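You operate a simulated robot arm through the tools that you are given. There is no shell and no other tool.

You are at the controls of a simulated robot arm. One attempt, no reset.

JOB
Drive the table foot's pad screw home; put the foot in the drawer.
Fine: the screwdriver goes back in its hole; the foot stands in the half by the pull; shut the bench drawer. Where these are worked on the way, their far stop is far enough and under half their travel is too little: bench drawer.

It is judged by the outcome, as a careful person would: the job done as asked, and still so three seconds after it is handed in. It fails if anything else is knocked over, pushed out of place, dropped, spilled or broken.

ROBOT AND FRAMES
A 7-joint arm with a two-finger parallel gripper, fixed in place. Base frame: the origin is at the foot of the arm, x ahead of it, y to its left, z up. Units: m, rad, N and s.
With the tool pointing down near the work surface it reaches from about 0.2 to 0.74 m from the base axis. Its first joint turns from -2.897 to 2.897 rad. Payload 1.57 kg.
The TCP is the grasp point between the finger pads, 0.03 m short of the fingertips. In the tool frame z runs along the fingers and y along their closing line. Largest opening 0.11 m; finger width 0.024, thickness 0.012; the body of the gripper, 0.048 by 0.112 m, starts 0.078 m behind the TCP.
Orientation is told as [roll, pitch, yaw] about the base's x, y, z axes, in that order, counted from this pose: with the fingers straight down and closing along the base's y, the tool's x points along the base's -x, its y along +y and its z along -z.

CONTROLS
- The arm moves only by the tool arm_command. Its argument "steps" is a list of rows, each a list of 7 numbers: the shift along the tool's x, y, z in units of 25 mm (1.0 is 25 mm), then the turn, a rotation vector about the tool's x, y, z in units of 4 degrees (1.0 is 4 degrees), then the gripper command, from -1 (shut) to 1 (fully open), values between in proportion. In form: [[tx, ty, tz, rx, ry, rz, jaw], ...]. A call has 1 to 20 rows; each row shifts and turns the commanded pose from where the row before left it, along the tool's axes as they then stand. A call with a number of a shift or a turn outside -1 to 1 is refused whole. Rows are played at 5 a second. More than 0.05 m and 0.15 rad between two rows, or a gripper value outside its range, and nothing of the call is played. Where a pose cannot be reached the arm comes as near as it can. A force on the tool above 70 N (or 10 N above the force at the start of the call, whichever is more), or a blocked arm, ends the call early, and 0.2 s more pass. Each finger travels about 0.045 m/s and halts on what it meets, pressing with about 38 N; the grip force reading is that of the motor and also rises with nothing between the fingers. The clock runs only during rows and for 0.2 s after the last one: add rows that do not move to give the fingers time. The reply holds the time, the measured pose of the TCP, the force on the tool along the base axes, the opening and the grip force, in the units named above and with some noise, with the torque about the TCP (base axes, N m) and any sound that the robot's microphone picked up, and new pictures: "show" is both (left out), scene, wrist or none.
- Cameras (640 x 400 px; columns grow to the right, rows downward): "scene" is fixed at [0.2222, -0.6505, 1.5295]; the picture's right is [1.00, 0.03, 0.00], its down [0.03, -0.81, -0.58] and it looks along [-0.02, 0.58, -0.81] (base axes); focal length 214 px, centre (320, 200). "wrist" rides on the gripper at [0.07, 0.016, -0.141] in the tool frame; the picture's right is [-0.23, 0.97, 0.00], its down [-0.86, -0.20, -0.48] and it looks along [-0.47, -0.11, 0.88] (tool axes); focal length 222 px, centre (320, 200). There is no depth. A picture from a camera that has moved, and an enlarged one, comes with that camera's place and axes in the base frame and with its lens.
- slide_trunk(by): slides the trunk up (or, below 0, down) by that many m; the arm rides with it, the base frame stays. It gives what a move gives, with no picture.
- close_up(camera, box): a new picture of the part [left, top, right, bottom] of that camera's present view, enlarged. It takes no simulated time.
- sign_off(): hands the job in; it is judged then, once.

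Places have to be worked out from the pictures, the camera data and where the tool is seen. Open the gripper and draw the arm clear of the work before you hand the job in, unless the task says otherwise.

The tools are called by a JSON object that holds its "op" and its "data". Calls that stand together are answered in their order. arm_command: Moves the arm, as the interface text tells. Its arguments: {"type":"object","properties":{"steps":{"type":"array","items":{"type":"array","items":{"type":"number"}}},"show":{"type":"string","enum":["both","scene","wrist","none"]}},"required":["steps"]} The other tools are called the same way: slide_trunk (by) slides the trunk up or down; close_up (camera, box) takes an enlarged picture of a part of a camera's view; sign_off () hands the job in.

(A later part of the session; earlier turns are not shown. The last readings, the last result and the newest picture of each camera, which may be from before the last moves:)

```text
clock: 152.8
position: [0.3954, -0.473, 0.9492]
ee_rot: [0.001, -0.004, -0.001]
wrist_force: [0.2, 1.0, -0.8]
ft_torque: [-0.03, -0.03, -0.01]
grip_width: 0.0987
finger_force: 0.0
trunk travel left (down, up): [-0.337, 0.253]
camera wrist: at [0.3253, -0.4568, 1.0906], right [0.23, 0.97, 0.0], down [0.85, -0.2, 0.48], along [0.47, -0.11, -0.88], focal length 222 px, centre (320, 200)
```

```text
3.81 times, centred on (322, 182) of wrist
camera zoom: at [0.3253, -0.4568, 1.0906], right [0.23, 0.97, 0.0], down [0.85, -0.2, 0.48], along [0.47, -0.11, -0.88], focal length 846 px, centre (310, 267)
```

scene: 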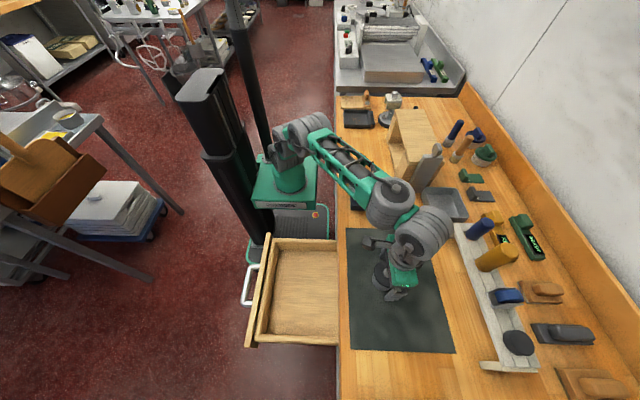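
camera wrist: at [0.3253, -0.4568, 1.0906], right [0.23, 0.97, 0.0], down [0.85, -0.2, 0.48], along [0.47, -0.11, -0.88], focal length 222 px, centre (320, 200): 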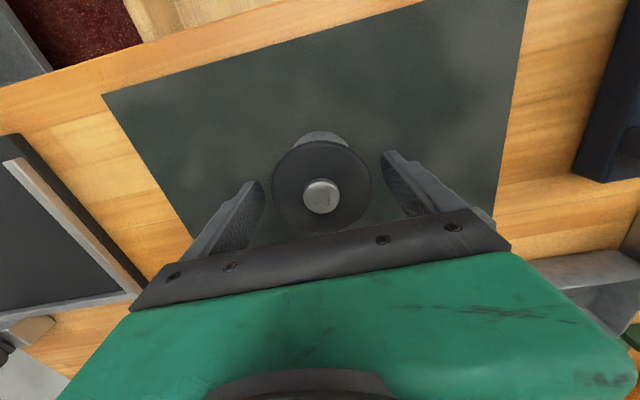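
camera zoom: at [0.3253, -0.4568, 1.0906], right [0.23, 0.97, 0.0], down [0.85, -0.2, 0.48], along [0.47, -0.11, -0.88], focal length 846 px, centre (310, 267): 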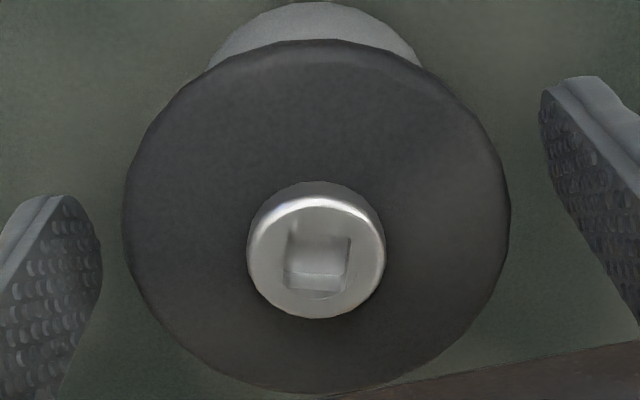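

From this view the head protrudes about 8 mm with at most 1–2 mm of possible gap – I want certainty. I grip the pad disc now; I'll lift the foot toward the scene camera for a true side view before storing it.

{"op": "arm_command", "data": {"steps": [[0, 0, 0, 0, 0, 0, -1], [0, 0, 0, 0, 0, 0, -1], [0, 0, 0, 0, 0, 0, -1], [0, 0, 0, 0, 0, 0, -1]], "show": "wrist"}}

```text
clock: 153.8
position: [0.3953, -0.4718, 0.9489]
ee_rot: [-0.001, -0.005, 0.001]
wrist_force: [1.2, 3.9, 3.3]
ft_torque: [0.11, 0.01, -0.01]
grip_width: 0.07
finger_force: 34.7
trunk travel left (down, up): [-0.337, 0.253]
camera wrist: at [0.3254, -0.4561, 1.091], right [0.23, 0.97, 0.0], down [0.85, -0.2, 0.48], along [0.47, -0.11, -0.88], focal length 222 px, centre (320, 200)
```

wrist: 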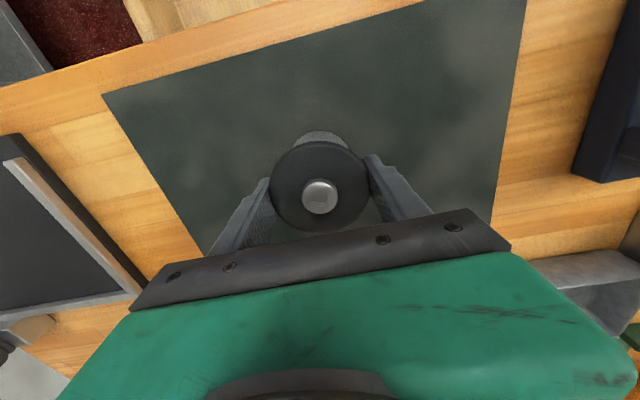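

Gripped (70.0 mm). I lift with the trunk by 0.25 m.

{"op": "slide_trunk", "data": {"by": 0.25}}

{"op": "arm_command", "data": {"steps": [[0.75, 0.45, -0.2, 0, 0, 0, -1], [0.75, 0.45, -0.2, 0, 0, 0, -1], [0.75, 0.45, -0.2, 0, 0, 0, -1], [0.75, 0.45, -0.3, 0, 0, 0, -1], [0.75, 0.45, -0.3, 0, 0, 0, -1], [0.75, 0.45, -0.4, 0, 0, 0, -1], [0.75, 0.45, -0.4, 0, 0, 0, -1], [0.75, 0.45, -0.4, 0, 0, 0, -1], [0.75, 0.45, -0.4, 0, 0, 0, -1], [0.75, 0.45, -0.4, 0, 0, 0, -1], [0, 0, 0, 0, 0, 0, -1]], "show": "scene"}}

```text
clock: 156.3
position: [0.3958, -0.4718, 1.1983]
ee_rot: [0.001, -0.004, 0.0]
wrist_force: [0.9, 0.4, 0.6]
ft_torque: [-0.01, 0.01, 0.0]
grip_width: 0.0
finger_force: 21.1
trunk travel left (down, up): [-0.587, 0.003]
```

```text
clock: 158.7
position: [0.2071, -0.3593, 1.2782]
ee_rot: [-0.001, -0.003, 0.002]
wrist_force: [0.4, 0.3, 0.4]
ft_torque: [0.03, 0.0, 0.01]
grip_width: 0.0
finger_force: 20.8
trunk travel left (down, up): [-0.587, 0.003]
```

scene: 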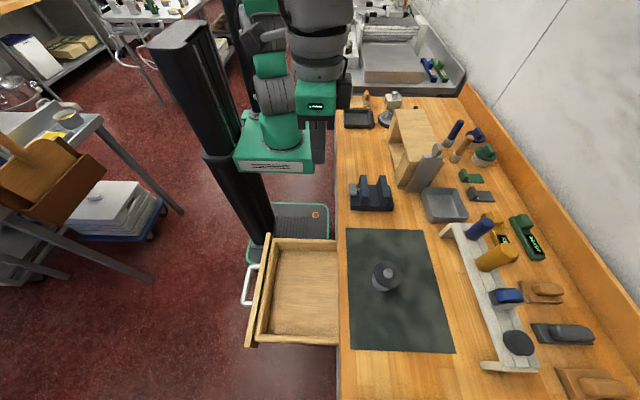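

The fingers slipped off the disc as the trunk rose – the foot stayed standing on the mat. Let me check it closely.

{"op": "close_up", "data": {"camera": "scene", "box": [350, 230, 430, 310]}}

{"op": "close_up", "data": {"camera": "scene", "box": [378, 255, 400, 277]}}

```text
5.00 times, centred on (390, 270) of scene
camera zoom: at [0.2222, -0.6505, 1.5295], right [1.0, 0.03, 0.0], down [0.03, -0.81, -0.58], along [-0.02, 0.58, -0.81], focal length 1072 px, centre (-30, -150)
```

zoom: 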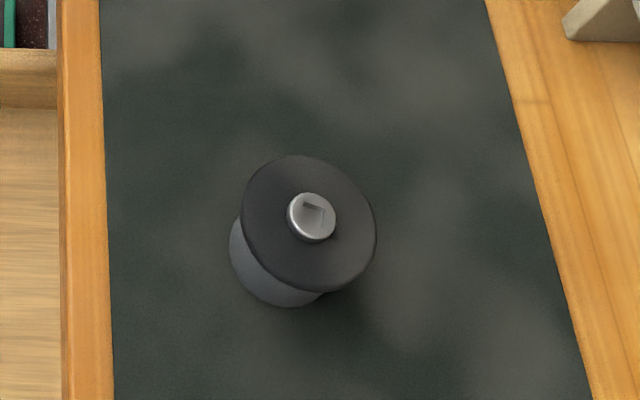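

```text
16.00 times, centred on (389, 266) of scene
camera zoom: at [0.2222, -0.6505, 1.5295], right [1.0, 0.03, 0.0], down [0.03, -0.81, -0.58], along [-0.02, 0.58, -0.81], focal length 3432 px, centre (-784, -856)
```

zoom: 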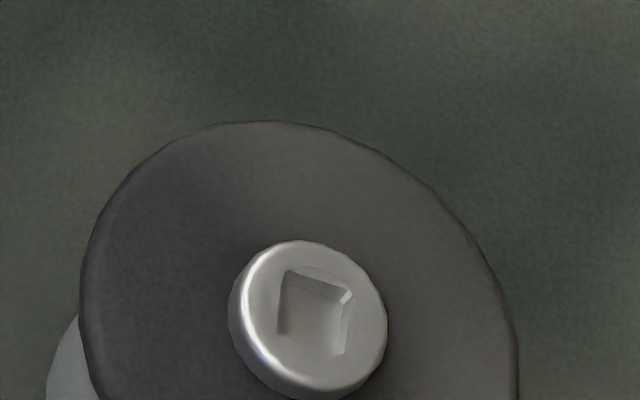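

The foot is upright and nearly in place (moved ~1 mm). Before re-gripping, I use the free wrist camera for a low side view of the screw head: trunk down 0.2, turn to yaw −56° and hover near (0.25,-0.25).

{"op": "slide_trunk", "data": {"by": -0.2}}

{"op": "arm_command", "data": {"steps": [[0, 0, 0, 0, 0, 1, -1], [0, 0, 0, 0, 0, 1, -1], [0, 0, 0, 0, 0, 1, -1], [0, 0, 0, 0, 0, 1, -1], [0, 0, 0, 0, 0, 1, -1], [0, 0, 0, 0, 0, 1, -1], [0, 0, 0, 0, 0, 1, -1], [0, 0, 0, 0, 0, 1, -1], [0, 0, 0, 0, 0, 1, -1], [0, 0, 0, 0, 0, 1, -1], [0, 0, 0, 0, 0, 1, -1], [0, 0, 0, 0, 0, 1, -1], [0, 0, 0, 0, 0, 1, -1], [0, 0, 0, 0, 0, 1, -1]], "show": "wrist"}}

```text
clock: 160.9
position: [0.2071, -0.361, 1.0782]
ee_rot: [0.0, -0.004, 0.001]
wrist_force: [0.0, -0.2, 0.4]
ft_torque: [0.0, -0.01, -0.02]
grip_width: 0.0
finger_force: 21.0
trunk travel left (down, up): [-0.387, 0.203]
```

```text
clock: 163.9
position: [0.2072, -0.36, 1.0782]
ee_rot: [0.002, -0.001, -0.978]
wrist_force: [0.5, 0.4, 0.2]
ft_torque: [0.0, -0.01, 0.02]
grip_width: 0.0001
finger_force: 21.1
trunk travel left (down, up): [-0.387, 0.203]
camera wrist: at [0.1815, -0.2939, 1.2204], right [0.93, 0.36, 0.0], down [0.31, -0.82, 0.48], along [0.17, -0.45, -0.88], focal length 222 px, centre (320, 200)
```

wrist: 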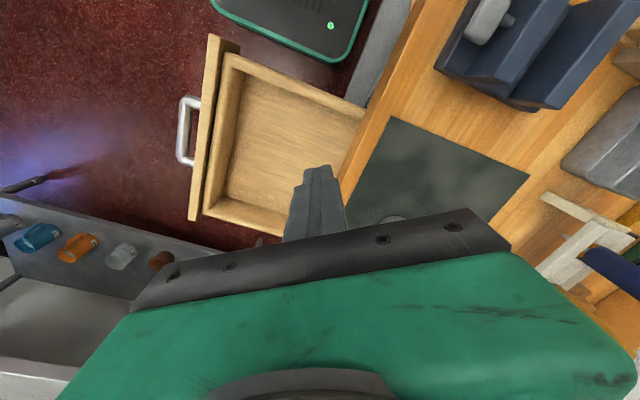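

The visible part of the wrist view is limited, but sideways (image left) it can look almost horizontally when the tool leans as it did at the pull. I turn to yaw 90° for that.

{"op": "arm_command", "data": {"steps": [[0, 0, 0, 0, 0, -1, -1], [0, 0, 0, 0, 0, -1, -1], [0, 0, 0, 0, 0, -1, -1], [0, 0, 0, 0, 0, -1, -1], [0, 0, 0, 0, 0, -1, -1], [0, 0, 0, 0, 0, -1, -1], [0, 0, 0, 0, 0, -1, -1], [0, 0, 0, 0, 0, -1, -1], [0, 0, 0, 0, 0, -1, -1], [0, 0, 0, 0, 0, -1, -1], [0, 0, 0, 0, 0, -1, -1], [0, 0, 0, 0, 0, -1, -1], [0, 0, 0, 0, 0, -1, -1], [0, 0, 0, 0, 0, -1, -1], [0, 0, 0, 0, 0, -1, -1], [0, 0, 0, 0, 0, -1, -1], [0, 0, 0, 0, 0, -1, -1], [0, 0, 0, 0, 0, -1, -1], [0, 0, 0, 0, 0, -1, -1]], "show": "none"}}

{"op": "arm_command", "data": {"steps": [[0, 0, 0, 0, 0, -1, -1], [0, 0, 0, 0, 0, -1, -1], [0, 0, 0, 0, 0, -1, -1], [0, 0, 0, 0, 0, -1, -1], [0, 0, 0, 0, 0, -1, -1], [0, 0, 0, 0, 0, -1, -1], [0, 0, 0, 0, 0, -1, -1], [0, 0, 0, 0, 0, -1, -1], [0, 0, 0, 0, 0, -1, -1], [0, 0, 0, 0, 0, -1, -1], [0, 0, 0, 0, 0, -1, -1], [0, 0, 0, 0, 0, -1, -1], [0, 0, 0, 0, 0, -1, -1], [0, 0, 0, 0, 0, -1, -1], [0, 0, 0, 0, 0, -1, -1], [0, 0, 0, 0, 0, -1, -1], [0, 0, 0, 0, 0, -1, -1], [0, 0, 0, 0, 0, -0.5, -1], [0, 0, 0, 0, 0, 0, -1]], "show": "none"}}

```text
clock: 167.9
position: [0.2075, -0.3612, 1.0794]
ee_rot: [-0.001, -0.002, 0.351]
wrist_force: [0.3, -0.3, 0.6]
ft_torque: [-0.02, 0.02, -0.04]
grip_width: 0.0
finger_force: 21.2
trunk travel left (down, up): [-0.387, 0.203]
```

```text
clock: 171.9
position: [0.2068, -0.3606, 1.0781]
ee_rot: [-0.003, 0.0, 1.572]
wrist_force: [0.0, -0.9, -0.7]
ft_torque: [0.05, -0.01, 0.01]
grip_width: 0.0
finger_force: 22.1
trunk travel left (down, up): [-0.387, 0.203]
```

{"op": "arm_command", "data": {"steps": [[0.882, -0.149, 0.56, 0, 0, 0, -1], [0.882, -0.149, 0.56, 0, 0, 0, -1], [0.882, -0.149, 0.56, 0, 0, 0, -1], [0.882, -0.149, 0.56, 0, 0, 0, -1], [0.882, -0.149, 0.56, 0, 0, 0, -1], [0, 0, 0, 0.9, 0, 0, -1], [0, 0, 0, 0.9, 0, 0, -1], [0, 0, 0, 0.9, 0, 0, -1], [0, 0, 0, 0.9, 0, 0, -1], [0, 0, 0, 0.9, 0, 0, -1], [0, 0, 0, 0, 0, 0, -1]], "show": "none"}}

{"op": "slide_trunk", "data": {"by": -0.13}}

{"op": "arm_command", "data": {"steps": [[0, 0, 0, 0, 0, 0, -1]], "show": "wrist"}}

{"op": "close_up", "data": {"camera": "wrist", "box": [0, 200, 110, 290]}}

```text
clock: 174.3
position: [0.2253, -0.471, 1.0082]
ee_rot: [-0.32, 0.0, 1.572]
wrist_force: [-0.7, 0.2, 0.4]
ft_torque: [-0.02, -0.04, 0.04]
grip_width: 0.0002
finger_force: 21.2
trunk travel left (down, up): [-0.387, 0.203]
```

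```text
clock: 175.9
position: [0.225, -0.4718, 0.8779]
ee_rot: [-0.317, 0.0, 1.571]
wrist_force: [-0.4, 0.4, 0.4]
ft_torque: [-0.02, 0.01, 0.0]
grip_width: 0.0001
finger_force: 21.3
trunk travel left (down, up): [-0.257, 0.333]
```

```text
clock: 176.3
position: [0.2272, -0.4704, 0.8795]
ee_rot: [-0.317, 0.0, 1.572]
wrist_force: [0.4, 0.2, -0.5]
ft_torque: [0.0, -0.02, -0.01]
grip_width: 0.0001
finger_force: 20.8
trunk travel left (down, up): [-0.257, 0.333]
camera wrist: at [0.1666, -0.5411, 1.0087], right [-0.93, 0.23, -0.3], down [0.04, 0.86, 0.52], along [0.38, 0.47, -0.8], focal length 222 px, centre (320, 200)
```

wrist: 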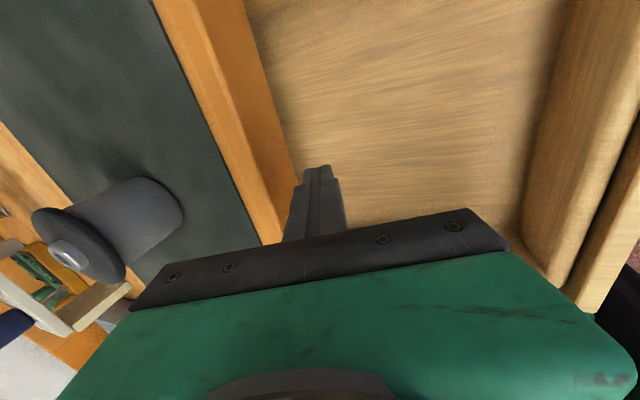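

```text
4.44 times, centred on (55, 245) of wrist
camera zoom: at [0.1666, -0.5411, 1.0087], right [-0.93, 0.23, -0.3], down [0.04, 0.86, 0.52], along [0.38, 0.47, -0.8], focal length 987 px, centre (1498, 0)
```

zoom: 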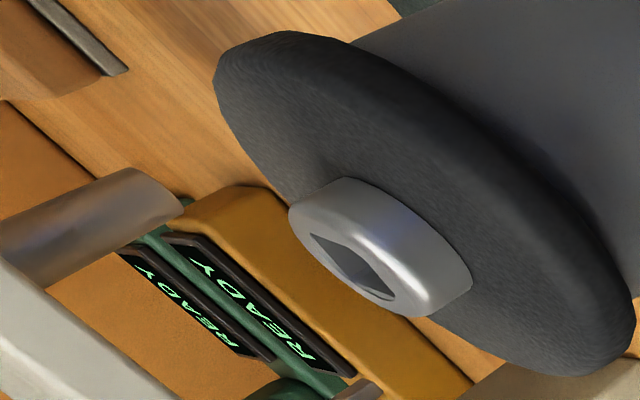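

A near-horizontal view at last. I zoom in on the seam between head and pad.

{"op": "close_up", "data": {"camera": "wrist", "box": [45, 232, 90, 277]}}

```text
8.89 times, centred on (68, 254) of wrist
camera zoom: at [0.1666, -0.5411, 1.0087], right [-0.93, 0.23, -0.3], down [0.04, 0.86, 0.52], along [0.38, 0.47, -0.8], focal length 1974 px, centre (2564, -284)
```

zoom: 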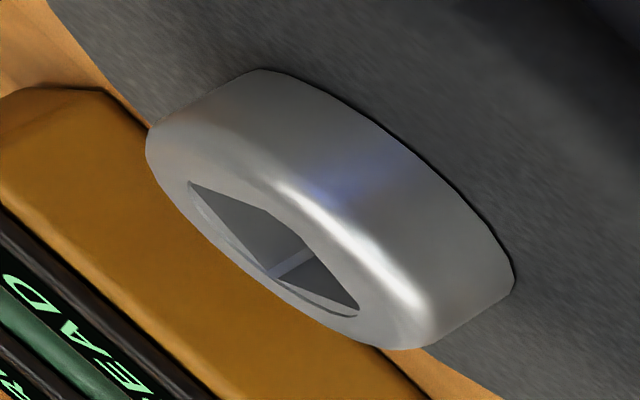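

The head is seated flush on the pad all round – the screw is home. Now I raise the trunk, bring the tool upright and back to yaw 0 to re-grip the foot, this time lifting gently with the arm.

{"op": "slide_trunk", "data": {"by": 0.15}}

{"op": "arm_command", "data": {"steps": [[0, 0, 0, -0.9, 0, 0, -0.5], [0, 0, 0, -0.9, 0, 0, 0], [0, 0, 0, -0.9, 0, 0, 0.4], [0, 0, 0, -0.9, 0, 0, 0.8], [0, 0, 0, -0.95, 0, 0, 0.8], [0, 0, 0, 0, 0, 0.98, 0.8], [0, 0, 0, 0, 0, 0.98, 0.8], [0, 0, 0, 0, 0, 0.98, 0.8], [0, 0, 0, 0, 0, 0.98, 0.8], [0, 0, 0, 0, 0, 0.98, 0.8], [0, 0, 0, 0, 0, 0.98, 0.8], [0, 0, 0, 0, 0, 0.98, 0.8], [0, 0, 0, 0, 0, 0.98, 0.8], [0, 0, 0, 0, 0, 0.98, 0.8], [0, 0, 0, 0, 0, 0.98, 0.8], [0, 0, 0, 0, 0, 0.98, 0.8], [0, 0, 0, 0, 0, 0.98, 0.8], [0, 0, 0, 0, 0, 0.98, 0.8], [0, 0, 0, 0, 0, 0.98, 0.8]], "show": "none"}}

{"op": "arm_command", "data": {"steps": [[0, 0, 0, 0, 0, 0.98, 0.8], [0, 0, 0, 0, 0, 0.98, 0.8], [0, 0, 0, 0, 0, 0.98, 0.8], [0, 0, 0, 0, 0, 0.98, 0.8], [0, 0, 0, 0, 0, 0.98, 0.8], [0, 0, 0, 0, 0, 0.98, 0.8], [0, 0, 0, 0, 0, 0.98, 0.8], [0, 0, 0, 0, 0, 0.98, 0.8], [0, 0, 0, 0, 0, 0.98, 0.8], [0, 0, 0, 0, 0, 0, 0.8]], "show": "none"}}

```text
clock: 178.0
position: [0.2266, -0.471, 1.0285]
ee_rot: [-0.318, 0.0, 1.569]
wrist_force: [-0.8, -0.2, 1.4]
ft_torque: [0.02, -0.05, 0.01]
grip_width: 0.0001
finger_force: 21.6
trunk travel left (down, up): [-0.407, 0.183]
```

```text
clock: 182.0
position: [0.2258, -0.4705, 1.0289]
ee_rot: [0.0, 0.0, 0.613]
wrist_force: [-0.1, 0.0, 0.0]
ft_torque: [-0.01, -0.02, 0.02]
grip_width: 0.099
finger_force: 0.0
trunk travel left (down, up): [-0.407, 0.183]
```

```text
clock: 184.2
position: [0.227, -0.4701, 1.0289]
ee_rot: [0.0, 0.001, -0.004]
wrist_force: [0.4, 0.0, -0.7]
ft_torque: [-0.01, 0.02, 0.01]
grip_width: 0.0989
finger_force: 0.0
trunk travel left (down, up): [-0.407, 0.183]
```

{"op": "arm_command", "data": {"steps": [[-0.96, -0.024, 0, 0, 0, 0, 0.8], [-0.96, -0.024, 0, 0, 0, 0, 0.8], [-0.96, -0.024, 0, 0, 0, 0, 0.8], [-0.96, -0.024, 0, 0, 0, 0, 0.8], [-0.96, -0.024, 0, 0, 0, 0, 0.8], [-0.96, -0.024, 0, 0, 0, 0, 0.8], [-0.96, -0.024, 0, 0, 0, 0, 0.8], [0, 0, 0, 0, 0, 0, 0.8]], "show": "wrist"}}

{"op": "slide_trunk", "data": {"by": -0.06}}

{"op": "arm_command", "data": {"steps": [[0, 0, 0.46, 0, 0, 0, 0.8], [0, 0, 0.46, 0, 0, 0, 0.8], [0, 0, 0, 0, 0, 0, 0.8]], "show": "wrist"}}

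```text
clock: 186.0
position: [0.3947, -0.4767, 1.029]
ee_rot: [0.001, 0.001, -0.003]
wrist_force: [0.1, -0.5, 0.3]
ft_torque: [0.01, 0.01, -0.01]
grip_width: 0.0991
finger_force: 0.1
trunk travel left (down, up): [-0.407, 0.183]
camera wrist: at [0.3252, -0.4599, 1.1702], right [0.23, 0.97, 0.0], down [0.85, -0.2, 0.48], along [0.47, -0.11, -0.88], focal length 222 px, centre (320, 200)
```

wrist: 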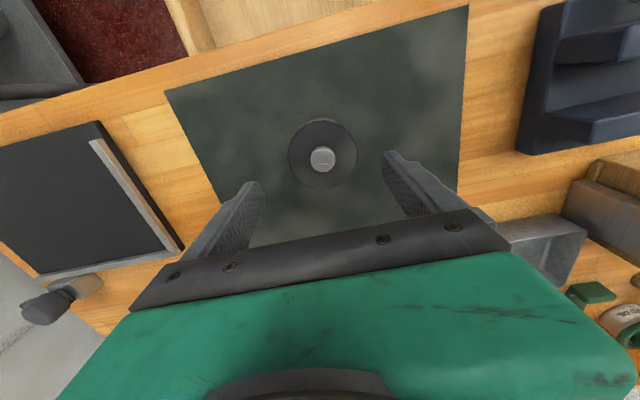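

```text
clock: 187.0
position: [0.3937, -0.4769, 0.9693]
ee_rot: [-0.002, -0.001, -0.002]
wrist_force: [0.3, -0.2, -0.3]
ft_torque: [-0.01, -0.08, -0.02]
grip_width: 0.0992
finger_force: 0.0
trunk travel left (down, up): [-0.347, 0.243]
```

```text
clock: 187.8
position: [0.3951, -0.4752, 0.9455]
ee_rot: [-0.002, -0.001, -0.001]
wrist_force: [0.3, 0.4, 0.7]
ft_torque: [-0.01, -0.01, 0.0]
grip_width: 0.0991
finger_force: 0.1
trunk travel left (down, up): [-0.347, 0.243]
camera wrist: at [0.3246, -0.4603, 1.0875], right [0.23, 0.97, 0.0], down [0.85, -0.2, 0.48], along [0.47, -0.11, -0.88], focal length 222 px, centre (320, 200)
```

wrist: 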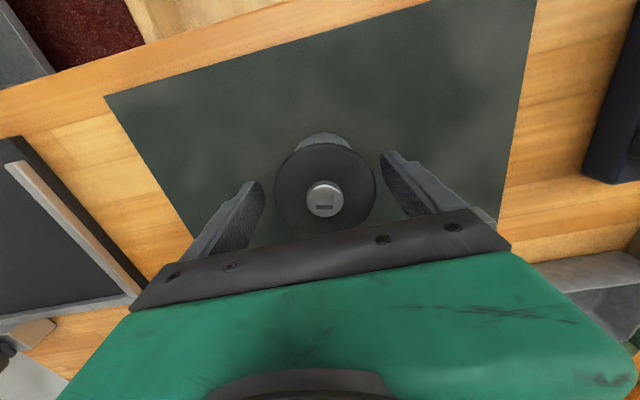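

{"op": "arm_command", "data": {"steps": [[0, 0.08, 0, 0, 0, 0, 0.8], [0, 0, 0, 0, 0, 0, -1], [0, 0, 0, 0, 0, 0, -1], [0, 0, 0, 0, 0, 0, -1], [0, 0, 0, 0, 0, 0, -1], [0, 0, 0, 0, 0, 0, -1], [0, 0, 0, 0, 0, 0, -1]], "show": "none"}}

{"op": "arm_command", "data": {"steps": [[0, 0, -0.06, 0, 0, 0, -1], [0, 0, -0.06, 0, 0, 0, -1], [0, 0, -0.06, 0, 0, 0, -1], [0, 0, -0.06, 0, 0, 0, -1], [0, 0, 0, 0, 0, 0, -1]], "show": "wrist"}}

```text
clock: 189.4
position: [0.3941, -0.4735, 0.9467]
ee_rot: [-0.002, -0.001, -0.001]
wrist_force: [0.2, 5.6, 3.8]
ft_torque: [0.06, 0.02, 0.0]
grip_width: 0.0694
finger_force: 38.2
trunk travel left (down, up): [-0.347, 0.243]
```

```text
clock: 190.6
position: [0.3943, -0.4739, 0.9501]
ee_rot: [0.001, 0.001, -0.002]
wrist_force: [0.2, 0.6, -3.6]
ft_torque: [0.0, 0.01, 0.02]
grip_width: 0.0694
finger_force: 38.2
trunk travel left (down, up): [-0.347, 0.243]
camera wrist: at [0.3249, -0.4583, 1.0932], right [0.23, 0.97, 0.0], down [0.85, -0.2, 0.48], along [0.47, -0.11, -0.88], focal length 222 px, centre (320, 200)
```

wrist: 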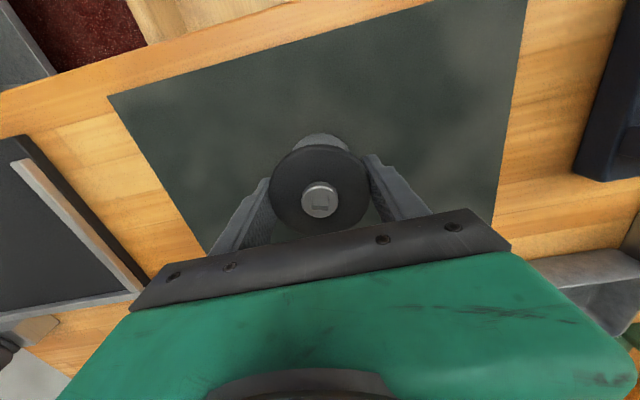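

The foot is lifted 5 mm and held (weight ≈4 N). I continue raising it gently with the arm.

{"op": "arm_command", "data": {"steps": [[0, 0, -0.08, 0, 0, 0, -1], [0, 0, -0.1, 0, 0, 0, -1], [0, 0, -0.12, 0, 0, 0, -1], [0, 0, -0.14, 0, 0, 0, -1], [0, 0, -0.14, 0, 0, 0, -1], [0, 0, -0.14, 0, 0, 0, -1], [0, 0, -0.14, 0, 0, 0, -1], [0, 0, -0.14, 0, 0, 0, -1], [0, 0, -0.14, 0, 0, 0, -1], [0, 0, -0.14, 0, 0, 0, -1], [0, 0, -0.14, 0, 0, 0, -1], [0, 0, -0.1, 0, 0, 0, -1], [0, 0, 0, 0, 0, 0, -1]], "show": "scene"}}

{"op": "close_up", "data": {"camera": "scene", "box": [350, 220, 440, 300]}}

```text
clock: 193.4
position: [0.396, -0.4731, 0.9903]
ee_rot: [-0.002, 0.001, -0.003]
wrist_force: [-0.2, -0.2, -3.6]
ft_torque: [0.01, -0.04, 0.01]
grip_width: 0.0694
finger_force: 37.8
trunk travel left (down, up): [-0.347, 0.243]
```

scene: 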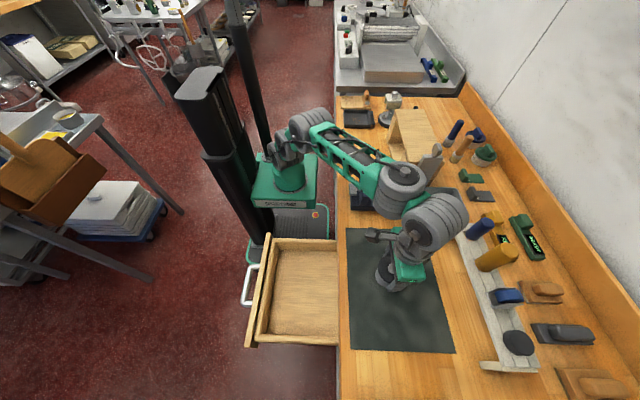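

```text
5.00 times, centred on (395, 260) of scene
camera zoom: at [0.2222, -0.6505, 1.5295], right [1.0, 0.03, 0.0], down [0.03, -0.81, -0.58], along [-0.02, 0.58, -0.81], focal length 1072 px, centre (-55, -100)
```

zoom: 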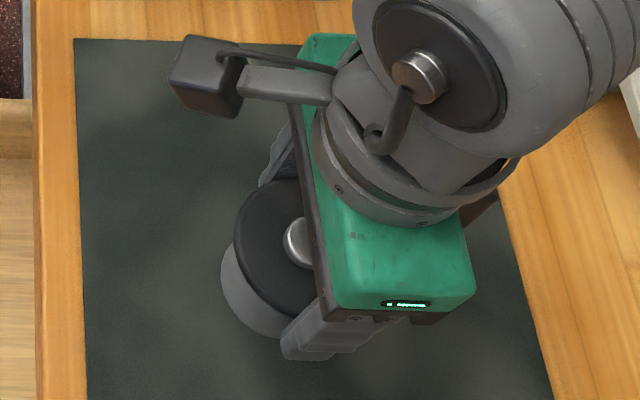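

Held securely, bottom 44 mm above the bench. I carry it over to the drawer (x≈0.108, y≈−0.47) at this height, smoothly.

{"op": "arm_command", "data": {"steps": [[0.2, 0, 0, 0, 0, 0, -1], [0.4, 0.01, 0, 0, 0, 0, -1], [0.6, 0.01, 0, 0, 0, 0, -1], [0.6, 0.01, 0, 0, 0, 0, -1], [0.6, 0.01, 0, 0, 0, 0, -1], [0.6, 0.01, 0, 0, 0, 0, -1], [0.6, 0.01, 0, 0, 0, 0, -1], [0.6, 0.01, 0, 0, 0, 0, -1], [0.6, 0.01, 0, 0, 0, 0, -1], [0.6, 0.01, 0, 0, 0, 0, -1], [0.6, 0.01, 0, 0, 0, 0, -1], [0.6, 0.01, 0, 0, 0, 0, -1], [0.6, 0, 0, 0, 0, 0, -1], [0.6, 0, 0, 0, 0, 0, -1], [0.6, 0, 0, 0, 0, 0, -1], [0.6, 0, 0, 0, 0, 0, -1], [0.6, 0, 0, 0, 0, 0, -1], [0.6, 0, 0, 0, 0, 0, -1], [0.6, 0, 0, 0, 0, 0, -1], [0.4, 0, 0, 0, 0, 0, -1]], "show": "none"}}

{"op": "arm_command", "data": {"steps": [[0.3, 0, 0, 0, 0, 0, -1], [0, 0, 0, 0, 0, 0, -1]], "show": "both"}}

{"op": "close_up", "data": {"camera": "scene", "box": [235, 220, 355, 355]}}

```text
clock: 197.6
position: [0.1142, -0.4714, 0.9891]
ee_rot: [0.0, 0.0, -0.001]
wrist_force: [-0.3, -0.8, -3.2]
ft_torque: [-0.03, 0.01, 0.01]
grip_width: 0.0694
finger_force: 38.2
trunk travel left (down, up): [-0.347, 0.243]
```

```text
clock: 198.2
position: [0.1061, -0.4711, 0.9884]
ee_rot: [0.002, 0.0, -0.002]
wrist_force: [-0.2, 0.8, -3.7]
ft_torque: [0.02, 0.01, 0.0]
grip_width: 0.0697
finger_force: 38.5
trunk travel left (down, up): [-0.347, 0.243]
camera wrist: at [0.037, -0.4553, 1.1311], right [0.23, 0.97, 0.0], down [0.85, -0.2, 0.48], along [0.47, -0.11, -0.88], focal length 222 px, centre (320, 200)
```

scene: 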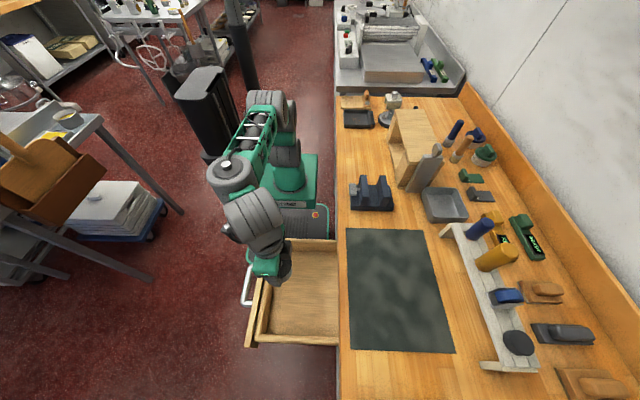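
wrist: 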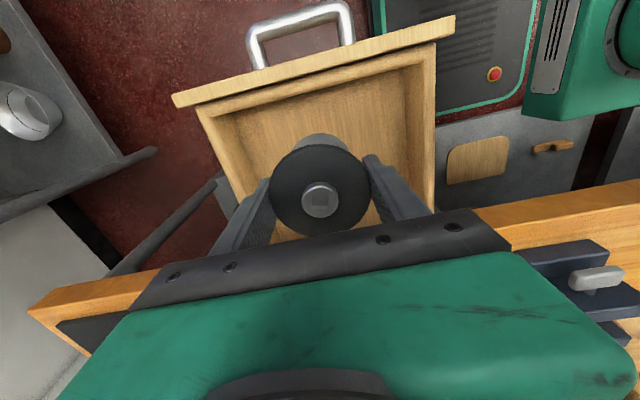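

```text
2.96 times, centred on (295, 288) of scene
camera zoom: at [0.2222, -0.6505, 1.5295], right [1.0, 0.03, 0.0], down [0.03, -0.81, -0.58], along [-0.02, 0.58, -0.81], focal length 636 px, centre (394, -59)
```

zoom: 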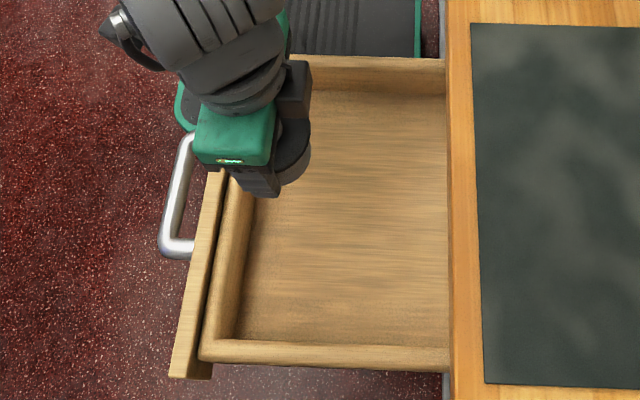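

The foot hangs over the front part of the drawer. I zoom in with the wrist camera to verify clearance to the front wall.

{"op": "close_up", "data": {"camera": "wrist", "box": [160, 0, 460, 240]}}

```text
1.67 times, centred on (310, 120) of wrist
camera zoom: at [0.037, -0.4553, 1.1311], right [0.23, 0.97, 0.0], down [0.85, -0.2, 0.48], along [0.47, -0.11, -0.88], focal length 370 px, centre (337, 333)
```

zoom: 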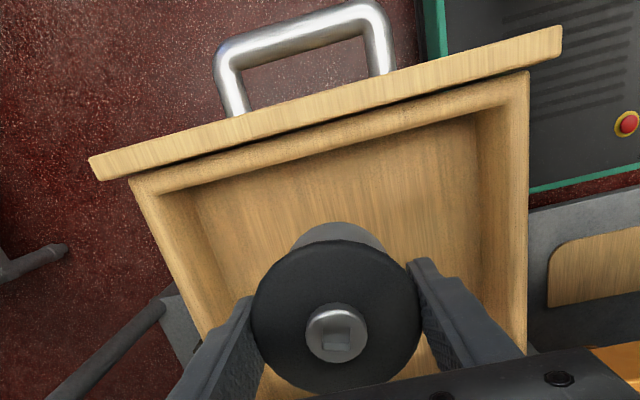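

Front wall inner face is at x≈0.05, so the disc (0.071–0.141) clears it and lies in the front half. I lower the foot gently with the arm.

{"op": "arm_command", "data": {"steps": [[0, 0, 0.08, 0, 0, 0, -1], [0, 0, 0.15, 0, 0, 0, -1], [0, 0, 0.2, 0, 0, 0, -1], [0, 0, 0.2, 0, 0, 0, -1], [0, 0, 0.2, 0, 0, 0, -1], [0, 0, 0.2, 0, 0, 0, -1], [0, 0, 0.2, 0, 0, 0, -1], [0, 0, 0.2, 0, 0, 0, -1], [0, 0, 0.2, 0, 0, 0, -1], [0, 0, 0.2, 0, 0, 0, -1], [0, 0, 0.2, 0, 0, 0, -1], [0, 0, 0.2, 0, 0, 0, -1], [0, 0, 0.2, 0, 0, 0, -1], [0, 0, 0.2, 0, 0, 0, -1], [0, 0, 0.2, 0, 0, 0, -1], [0, 0, 0.2, 0, 0, 0, -1], [0, 0, 0.2, 0, 0, 0, -1], [0, 0, 0.2, 0, 0, 0, -1], [0, 0, 0.1, 0, 0, 0, -1]], "show": "none"}}

```text
clock: 202.2
position: [0.1064, -0.4719, 0.9006]
ee_rot: [-0.001, 0.0, -0.002]
wrist_force: [0.8, 0.2, -4.0]
ft_torque: [0.01, -0.03, 0.03]
grip_width: 0.0693
finger_force: 38.0
trunk travel left (down, up): [-0.347, 0.243]
```

{"op": "arm_command", "data": {"steps": [[0, 0, 0.2, 0, 0, 0, -1], [0, 0, 0.2, 0, 0, 0, -1], [0, 0, 0.2, 0, 0, 0, -1], [0, 0, 0.2, 0, 0, 0, -1], [0, 0, 0, 0, 0, 0, -1]], "show": "none"}}

```text
clock: 203.4
position: [0.1073, -0.4701, 0.8821]
ee_rot: [0.0, 0.0, -0.002]
wrist_force: [-0.1, 0.2, -3.9]
ft_torque: [0.02, -0.02, 0.0]
grip_width: 0.0693
finger_force: 37.8
trunk travel left (down, up): [-0.347, 0.243]
```

{"op": "arm_command", "data": {"steps": [[0, 0, 0.2, 0, 0, 0, -1], [0, 0, 0.2, 0, 0, 0, -1], [0, 0, 0.2, 0, 0, 0, -1], [0, 0, 0, 0, 0, 0, -1]], "show": "none"}}

```text
clock: 204.4
position: [0.1066, -0.4712, 0.867]
ee_rot: [0.001, 0.0, -0.001]
wrist_force: [-0.3, 0.6, -3.8]
ft_torque: [-0.01, 0.01, 0.01]
grip_width: 0.0692
finger_force: 37.9
trunk travel left (down, up): [-0.347, 0.243]
```

{"op": "arm_command", "data": {"steps": [[0, 0, 0.2, 0, 0, 0, -1], [0, 0, 0.2, 0, 0, 0, -1], [0, 0, 0.2, 0, 0, 0, -1], [0, 0, 0, 0, 0, 0, -1]], "show": "wrist"}}

```text
clock: 205.4
position: [0.1156, -0.4765, 0.8566]
ee_rot: [0.01, -0.019, -0.002]
wrist_force: [-0.2, -0.4, -3.4]
ft_torque: [0.0, 0.04, 0.01]
grip_width: 0.0696
finger_force: 38.3
out of reach, approached as far as the arm can: row 3
trunk travel left (down, up): [-0.347, 0.243]
camera wrist: at [0.0433, -0.4614, 0.9976], right [0.23, 0.97, 0.01], down [0.85, -0.21, 0.49], along [0.48, -0.1, -0.87], focal length 222 px, centre (320, 200)
```

wrist: 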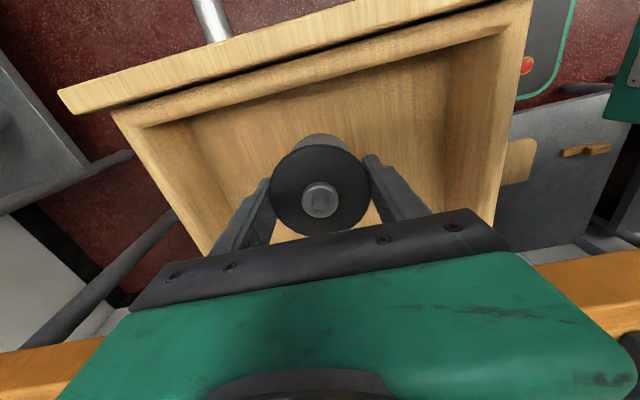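

The arm bottoms out here at z≈0.86 with the trunk at this height, still ~5 cm above the drawer floor. Rather than slide the trunk while holding the foot, I go back up and set the foot down near the bench edge, then re-grip with a lower trunk.

{"op": "arm_command", "data": {"steps": [[0.18, 0.1, -0.3, 0.14, 0.27, 0, -1], [0.18, 0.1, -0.3, 0, 0, 0, -1], [0, 0, -0.3, 0, 0, 0, -1], [0, 0, -0.3, 0, 0, 0, -1], [0, 0, -0.3, 0, 0, 0, -1], [0, 0, -0.3, 0, 0, 0, -1], [0, 0, -0.3, 0, 0, 0, -1], [0, 0, -0.3, 0, 0, 0, -1], [0, 0, -0.3, 0, 0, 0, -1], [0, 0, -0.3, 0, 0, 0, -1], [0, 0, -0.3, 0, 0, 0, -1], [0, 0, -0.3, 0, 0, 0, -1], [0, 0, -0.3, 0, 0, 0, -1], [0, 0, -0.3, 0, 0, 0, -1], [0, 0, -0.3, 0, 0, 0, -1], [0, 0, -0.3, 0, 0, 0, -1], [0, 0, -0.3, 0, 0, 0, -1], [0, 0, -0.15, 0, 0, 0, -1], [0, 0, 0, 0, 0, 0, -1]], "show": "none"}}

```text
clock: 209.4
position: [0.1023, -0.4658, 0.9871]
ee_rot: [-0.011, 0.018, -0.001]
wrist_force: [0.0, -0.7, -3.1]
ft_torque: [-0.01, -0.05, 0.0]
grip_width: 0.0695
finger_force: 38.1
out of reach, approached as far as the arm can: row 1
trunk travel left (down, up): [-0.347, 0.243]
```

{"op": "arm_command", "data": {"steps": [[-0.2, 0, 0, -0.16, -0.26, 0, -1], [-0.4, -0.01, 0, 0, 0, 0, -1], [-0.6, -0.01, 0, 0, 0, 0, -1], [-0.6, -0.01, 0, 0, 0, 0, -1], [-0.6, -0.01, 0, 0, 0, 0, -1], [-0.6, -0.01, 0, 0, 0, 0, -1], [-0.6, -0.01, 0, 0, 0, 0, -1], [-0.6, -0.01, 0, 0, 0, 0, -1], [-0.6, -0.01, 0, 0, 0, 0, -1], [-0.6, -0.01, 0, 0, 0, 0, -1], [-0.6, -0.01, 0, 0, 0, 0, -1], [-0.6, -0.01, 0, 0, 0, 0, -1], [-0.6, -0.01, 0, 0, 0, 0, -1], [-0.6, -0.01, 0, 0, 0, 0, -1], [-0.6, -0.01, 0, 0, 0, 0, -1], [-0.6, 0, 0, 0, 0, 0, -1], [-0.4, 0, 0, 0, 0, 0, -1], [-0.3, 0, 0, 0, 0, 0, -1], [0, 0, 0, 0, 0, 0, -1]], "show": "none"}}

```text
clock: 213.4
position: [0.3455, -0.4677, 0.9871]
ee_rot: [0.002, 0.0, -0.003]
wrist_force: [-0.1, 1.6, -3.4]
ft_torque: [-0.02, -0.01, 0.02]
grip_width: 0.0694
finger_force: 38.5
trunk travel left (down, up): [-0.347, 0.243]
```

Over the mat near the edge. I lower it onto the mat.

{"op": "arm_command", "data": {"steps": [[0, 0, 0.15, 0, 0, 0, -1], [0, 0, 0.15, 0, 0, 0, -1], [0, 0, 0.15, 0, 0, 0, -1], [0, 0, 0.15, 0, 0, 0, -1], [0, 0, 0.15, 0, 0, 0, -1], [0, 0, 0.15, 0, 0, 0, -1], [0, 0, 0.15, 0, 0, 0, -1], [0, 0, 0.15, 0, 0, 0, -1], [0, 0, 0.15, 0, 0, 0, -1], [0, 0, 0.12, 0, 0, 0, -1], [0, 0, 0.06, 0, 0, 0, -1], [0, 0, 0.05, 0, 0, 0, -1], [0, 0, 0, 0, 0, 0, -1]], "show": "none"}}

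```text
clock: 216.2
position: [0.3449, -0.4679, 0.9474]
ee_rot: [-0.002, 0.002, -0.001]
wrist_force: [-1.0, 0.5, -3.3]
ft_torque: [0.01, 0.01, 0.01]
grip_width: 0.0693
finger_force: 37.4
trunk travel left (down, up): [-0.347, 0.243]
```

{"op": "arm_command", "data": {"steps": [[0, 0, 0.05, 0, 0, 0, -1], [0, 0, 0.05, 0, 0, 0, -1], [0, 0, 0, 0, 0, 0, -1]], "show": "none"}}

```text
clock: 217.0
position: [0.3447, -0.4683, 0.9455]
ee_rot: [-0.001, 0.0, -0.003]
wrist_force: [-0.8, 0.5, 5.0]
ft_torque: [-0.22, 0.11, -0.02]
grip_width: 0.0695
finger_force: 38.6
trunk travel left (down, up): [-0.347, 0.243]
```

Set down on the mat. I release, raise the arm 80 mm and lower the trunk 75 mm.

{"op": "arm_command", "data": {"steps": [[0, 0, 0, 0, 0, 0, 0.5], [0, 0, 0, 0, 0, 0, 0.8], [0, 0, 0, 0, 0, 0, 0.8], [0, 0, -0.8, 0, 0, 0, 0.8], [0, 0, -0.8, 0, 0, 0, 0.8], [0, 0, -0.8, 0, 0, 0, 0.8], [0, 0, -0.8, 0, 0, 0, 0.8], [0, 0, 0, 0, 0, 0, 0.8]], "show": "wrist"}}

{"op": "slide_trunk", "data": {"by": -0.075}}

```text
clock: 218.8
position: [0.3453, -0.4672, 1.0241]
ee_rot: [0.002, 0.001, 0.0]
wrist_force: [0.6, -1.1, -0.6]
ft_torque: [-0.01, 0.0, 0.03]
grip_width: 0.0991
finger_force: 0.0
trunk travel left (down, up): [-0.347, 0.243]
camera wrist: at [0.2756, -0.452, 1.1673], right [0.23, 0.97, 0.0], down [0.86, -0.2, 0.48], along [0.46, -0.11, -0.88], focal length 222 px, centre (320, 200)
```

wrist: 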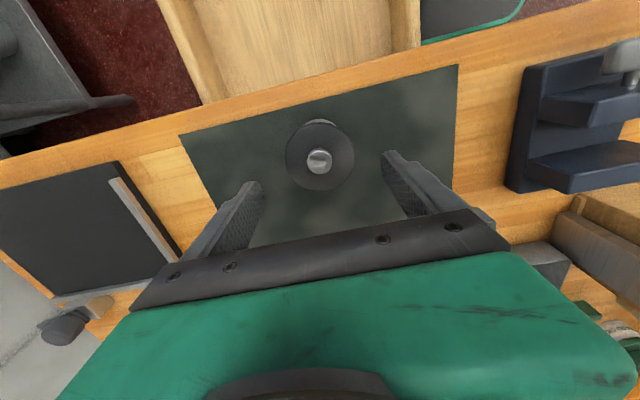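

```text
clock: 220.0
position: [0.3449, -0.4678, 0.9508]
ee_rot: [-0.001, 0.0, -0.002]
wrist_force: [0.1, 0.8, 0.0]
ft_torque: [0.02, -0.01, 0.03]
grip_width: 0.0988
finger_force: 0.0
trunk travel left (down, up): [-0.272, 0.318]
```

{"op": "arm_command", "data": {"steps": [[0, 0, 0.2, 0, 0, 0, 0.8], [0, 0, 0, 0, 0, 0, -1], [0, 0, 0, 0, 0, 0, -1], [0, 0, 0, 0, 0, 0, -1], [0, 0, 0, 0, 0, 0, -1], [0, 0, 0, 0, 0, 0, -1], [0, 0, 0, 0, 0, 0, -1]], "show": "none"}}

{"op": "arm_command", "data": {"steps": [[0, 0, -0.06, 0, 0, 0, -1], [0, 0, -0.08, 0, 0, 0, -1], [0, 0, -0.1, 0, 0, 0, -1], [0, 0, -0.14, 0, 0, 0, -1], [0, 0, -0.14, 0, 0, 0, -1], [0, 0, -0.14, 0, 0, 0, -1], [0, 0, -0.14, 0, 0, 0, -1], [0, 0, -0.14, 0, 0, 0, -1], [0, 0, -0.14, 0, 0, 0, -1], [0, 0, -0.1, 0, 0, 0, -1], [0, 0, 0, 0, 0, 0, -1]], "show": "none"}}

```text
clock: 221.6
position: [0.3449, -0.467, 0.9447]
ee_rot: [0.0, 0.001, -0.002]
wrist_force: [-1.0, -0.7, 0.6]
ft_torque: [-0.01, 0.02, 0.04]
grip_width: 0.0694
finger_force: 38.1
trunk travel left (down, up): [-0.272, 0.318]
```

```text
clock: 224.0
position: [0.3447, -0.4675, 0.9744]
ee_rot: [-0.001, 0.003, -0.002]
wrist_force: [-0.7, 0.2, -3.3]
ft_torque: [0.02, 0.0, -0.02]
grip_width: 0.0694
finger_force: 38.2
trunk travel left (down, up): [-0.272, 0.318]
```

Gripped again and 3 cm up, no reach trouble. Carrying it over the drawer.

{"op": "arm_command", "data": {"steps": [[0.2, 0, 0, 0, 0, 0, -1], [0.4, -0.01, 0, 0, 0, 0, -1], [0.6, -0.01, 0, 0, 0, 0, -1], [0.6, -0.01, 0, 0, 0, 0, -1], [0.6, -0.01, 0, 0, 0, 0, -1], [0.6, -0.01, 0, 0, 0, 0, -1], [0.6, -0.01, 0, 0, 0, 0, -1], [0.6, -0.01, 0, 0, 0, 0, -1], [0.6, -0.01, 0, 0, 0, 0, -1], [0.6, -0.01, 0, 0, 0, 0, -1], [0.6, -0.01, 0, 0, 0, 0, -1], [0.6, 0, 0, 0, 0, 0, -1], [0.6, 0, 0, 0, 0, 0, -1], [0.6, 0, 0, 0, 0, 0, -1], [0.6, 0, 0, 0, 0, 0, -1], [0.6, 0, 0, 0, 0, 0, -1], [0.4, 0, 0, 0, 0, 0, -1], [0.2, 0, 0, 0, 0, 0, -1], [0, 0, 0, 0, 0, 0, -1]], "show": "scene"}}

```text
clock: 228.0
position: [0.1055, -0.4696, 0.9755]
ee_rot: [0.0, -0.001, -0.002]
wrist_force: [-0.5, -0.8, -3.4]
ft_torque: [-0.04, 0.03, -0.02]
grip_width: 0.0694
finger_force: 37.9
trunk travel left (down, up): [-0.272, 0.318]
```

scene: 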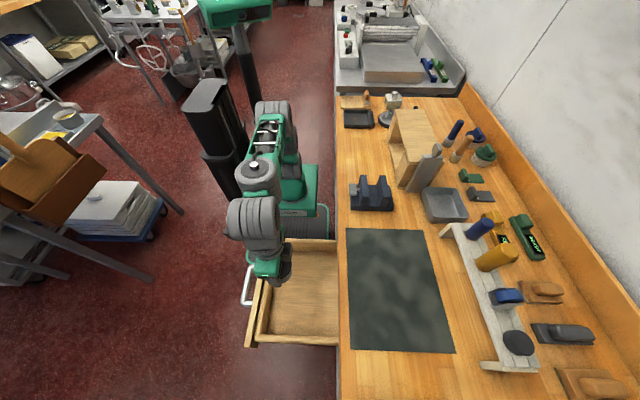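

Over the drawer's front half. I lower gently: first 12 cm.

{"op": "arm_command", "data": {"steps": [[0, 0, 0.1, 0, 0, 0, -1], [0, 0, 0.2, 0, 0, 0, -1], [0, 0, 0.26, 0, 0, 0, -1], [0, 0, 0.26, 0, 0, 0, -1], [0, 0, 0.26, 0, 0, 0, -1], [0, 0, 0.26, 0, 0, 0, -1], [0, 0, 0.26, 0, 0, 0, -1], [0, 0, 0.26, 0, 0, 0, -1], [0, 0, 0.26, 0, 0, 0, -1], [0, 0, 0.26, 0, 0, 0, -1], [0, 0, 0.26, 0, 0, 0, -1], [0, 0, 0.26, 0, 0, 0, -1], [0, 0, 0.26, 0, 0, 0, -1], [0, 0, 0.26, 0, 0, 0, -1], [0, 0, 0.26, 0, 0, 0, -1], [0, 0, 0.26, 0, 0, 0, -1], [0, 0, 0.26, 0, 0, 0, -1], [0, 0, 0.26, 0, 0, 0, -1], [0, 0, 0.26, 0, 0, 0, -1], [0, 0, 0.1, 0, 0, 0, -1]], "show": "wrist"}}

{"op": "close_up", "data": {"camera": "scene", "box": [235, 220, 355, 355]}}

```text
clock: 232.2
position: [0.1053, -0.4695, 0.8547]
ee_rot: [-0.001, 0.001, -0.003]
wrist_force: [-0.7, 1.1, -3.7]
ft_torque: [-0.04, 0.01, 0.03]
grip_width: 0.0694
finger_force: 38.3
trunk travel left (down, up): [-0.272, 0.318]
camera wrist: at [0.0352, -0.4533, 0.9965], right [0.23, 0.97, 0.0], down [0.85, -0.2, 0.48], along [0.47, -0.11, -0.88], focal length 222 px, centre (320, 200)
```

wrist: 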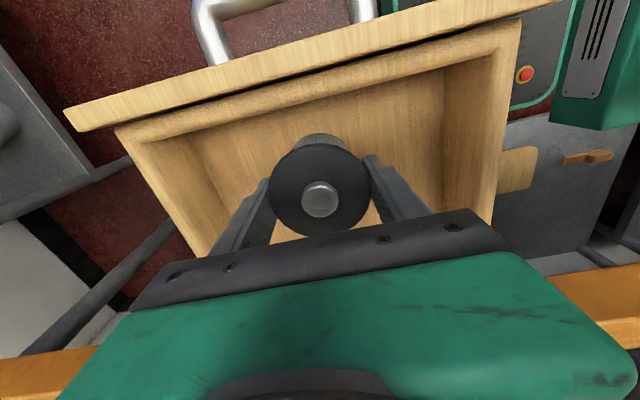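

```text
2.96 times, centred on (295, 288) of scene
camera zoom: at [0.2222, -0.6505, 1.5295], right [1.0, 0.03, 0.0], down [0.03, -0.81, -0.58], along [-0.02, 0.58, -0.81], focal length 636 px, centre (394, -59)
```

zoom: 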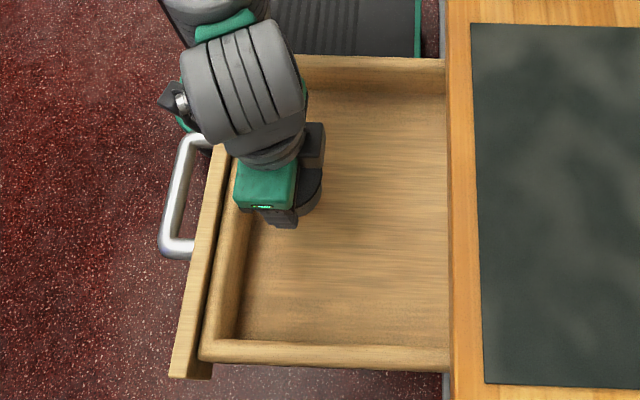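

{"op": "arm_command", "data": {"steps": [[0, 0, 0.16, 0, 0, 0, -1], [0, 0, 0.16, 0, 0, 0, -1], [0, 0, 0.16, 0, 0, 0, -1], [0, 0, 0.16, 0, 0, 0, -1], [0, 0, 0.16, 0, 0, 0, -1], [0, 0, 0.16, 0, 0, 0, -1], [0, 0, 0.16, 0, 0, 0, -1], [0, 0, 0, 0, 0, 0, -1]], "show": "none"}}

```text
clock: 234.0
position: [0.105, -0.4698, 0.8253]
ee_rot: [-0.001, 0.001, -0.002]
wrist_force: [-0.1, 0.2, -3.6]
ft_torque: [-0.05, 0.01, 0.01]
grip_width: 0.0694
finger_force: 38.4
trunk travel left (down, up): [-0.272, 0.318]
```

{"op": "arm_command", "data": {"steps": [[0, 0, 0.12, 0, 0, 0, -1], [0, 0, 0.12, 0, 0, 0, -1], [0, 0, 0.12, 0, 0, 0, -1], [0, 0, 0.12, 0, 0, 0, -1], [0, 0, 0, 0, 0, 0, -1]], "show": "none"}}

```text
clock: 235.2
position: [0.1047, -0.4706, 0.8135]
ee_rot: [0.0, 0.0, -0.002]
wrist_force: [-0.3, -0.9, -4.7]
ft_torque: [0.0, 0.0, -0.01]
grip_width: 0.0693
finger_force: 38.1
trunk travel left (down, up): [-0.272, 0.318]
```

{"op": "arm_command", "data": {"steps": [[0, 0, 0.1, 0, 0, 0, -1], [0, 0, 0.1, 0, 0, 0, -1], [0, 0, 0.1, 0, 0, 0, -1], [0, 0, 0, 0, 0, 0, -1]], "show": "none"}}

```text
clock: 236.2
position: [0.1032, -0.4694, 0.8069]
ee_rot: [0.0, 0.0, -0.002]
wrist_force: [-0.6, 0.0, -4.2]
ft_torque: [-0.01, 0.01, 0.01]
grip_width: 0.0692
finger_force: 37.7
trunk travel left (down, up): [-0.272, 0.318]
```

{"op": "arm_command", "data": {"steps": [[0, 0, 0.08, 0, 0, 0, -1], [0, 0, 0.08, 0, 0, 0, -1], [0, 0, 0, 0, 0, 0, -1]], "show": "none"}}

{"op": "close_up", "data": {"camera": "scene", "box": [260, 245, 340, 315]}}

```text
clock: 237.0
position: [0.1047, -0.4692, 0.8028]
ee_rot: [-0.001, 0.0, -0.002]
wrist_force: [0.8, -0.1, -3.7]
ft_torque: [0.03, 0.0, -0.02]
grip_width: 0.0693
finger_force: 38.2
trunk travel left (down, up): [-0.272, 0.318]
```

```text
5.71 times, centred on (300, 280) of scene
camera zoom: at [0.2222, -0.6505, 1.5295], right [1.0, 0.03, 0.0], down [0.03, -0.81, -0.58], along [-0.02, 0.58, -0.81], focal length 1226 px, centre (434, -257)
```

zoom: 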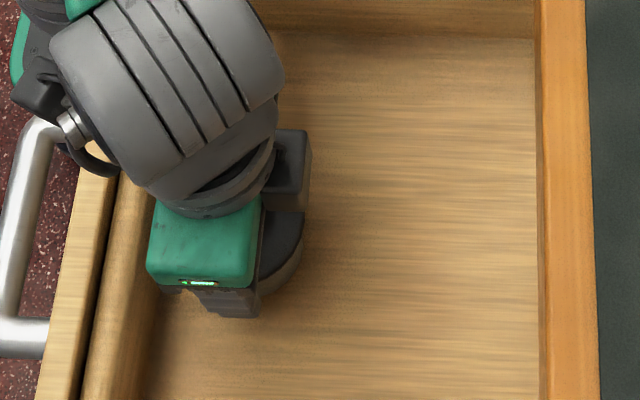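

{"op": "arm_command", "data": {"steps": [[0, 0, 0.08, 0, 0, 0, -1], [0, 0, 0.08, 0, 0, 0, -1], [0, 0, 0, 0, 0, 0, -1]], "show": "none"}}

{"op": "arm_command", "data": {"steps": [[0, 0, 0.08, 0, 0, 0, -1], [0, 0, 0.08, 0, 0, 0, -1], [0, 0, 0, 0, 0, 0, -1]], "show": "none"}}

```text
clock: 237.8
position: [0.1037, -0.4688, 0.7991]
ee_rot: [0.0, -0.001, -0.002]
wrist_force: [0.6, -0.5, -3.5]
ft_torque: [0.01, -0.04, -0.03]
grip_width: 0.0691
finger_force: 37.9
trunk travel left (down, up): [-0.272, 0.318]
```

```text
clock: 238.6
position: [0.1051, -0.469, 0.798]
ee_rot: [-0.006, 0.001, -0.002]
wrist_force: [0.4, 4.1, 23.7]
ft_torque: [0.98, -0.02, 0.0]
grip_width: 0.0695
finger_force: 38.1
trunk travel left (down, up): [-0.272, 0.318]
```

Contact with the drawer floor (24 N). I ease the pressure and then open the fingers a little.

{"op": "arm_command", "data": {"steps": [[0, 0, -0.07, 0, 0, 0, -1], [0, 0, 0, 0, 0, 0, -1]], "show": "none"}}

```text
clock: 239.2
position: [0.1048, -0.4692, 0.7969]
ee_rot: [-0.003, 0.0, -0.004]
wrist_force: [0.4, -6.0, 21.3]
ft_torque: [0.13, 0.2, 0.05]
grip_width: 0.0695
finger_force: 38.4
trunk travel left (down, up): [-0.272, 0.318]
```

{"op": "arm_command", "data": {"steps": [[0, 0, -0.06, 0, 0, 0, -1], [0, 0, 0, 0, 0, 0, -1]], "show": "none"}}

```text
clock: 239.8
position: [0.1052, -0.4692, 0.7987]
ee_rot: [0.0, 0.001, -0.003]
wrist_force: [0.1, -6.7, 12.0]
ft_torque: [-0.51, 0.09, 0.05]
grip_width: 0.0692
finger_force: 38.2
trunk travel left (down, up): [-0.272, 0.318]
```

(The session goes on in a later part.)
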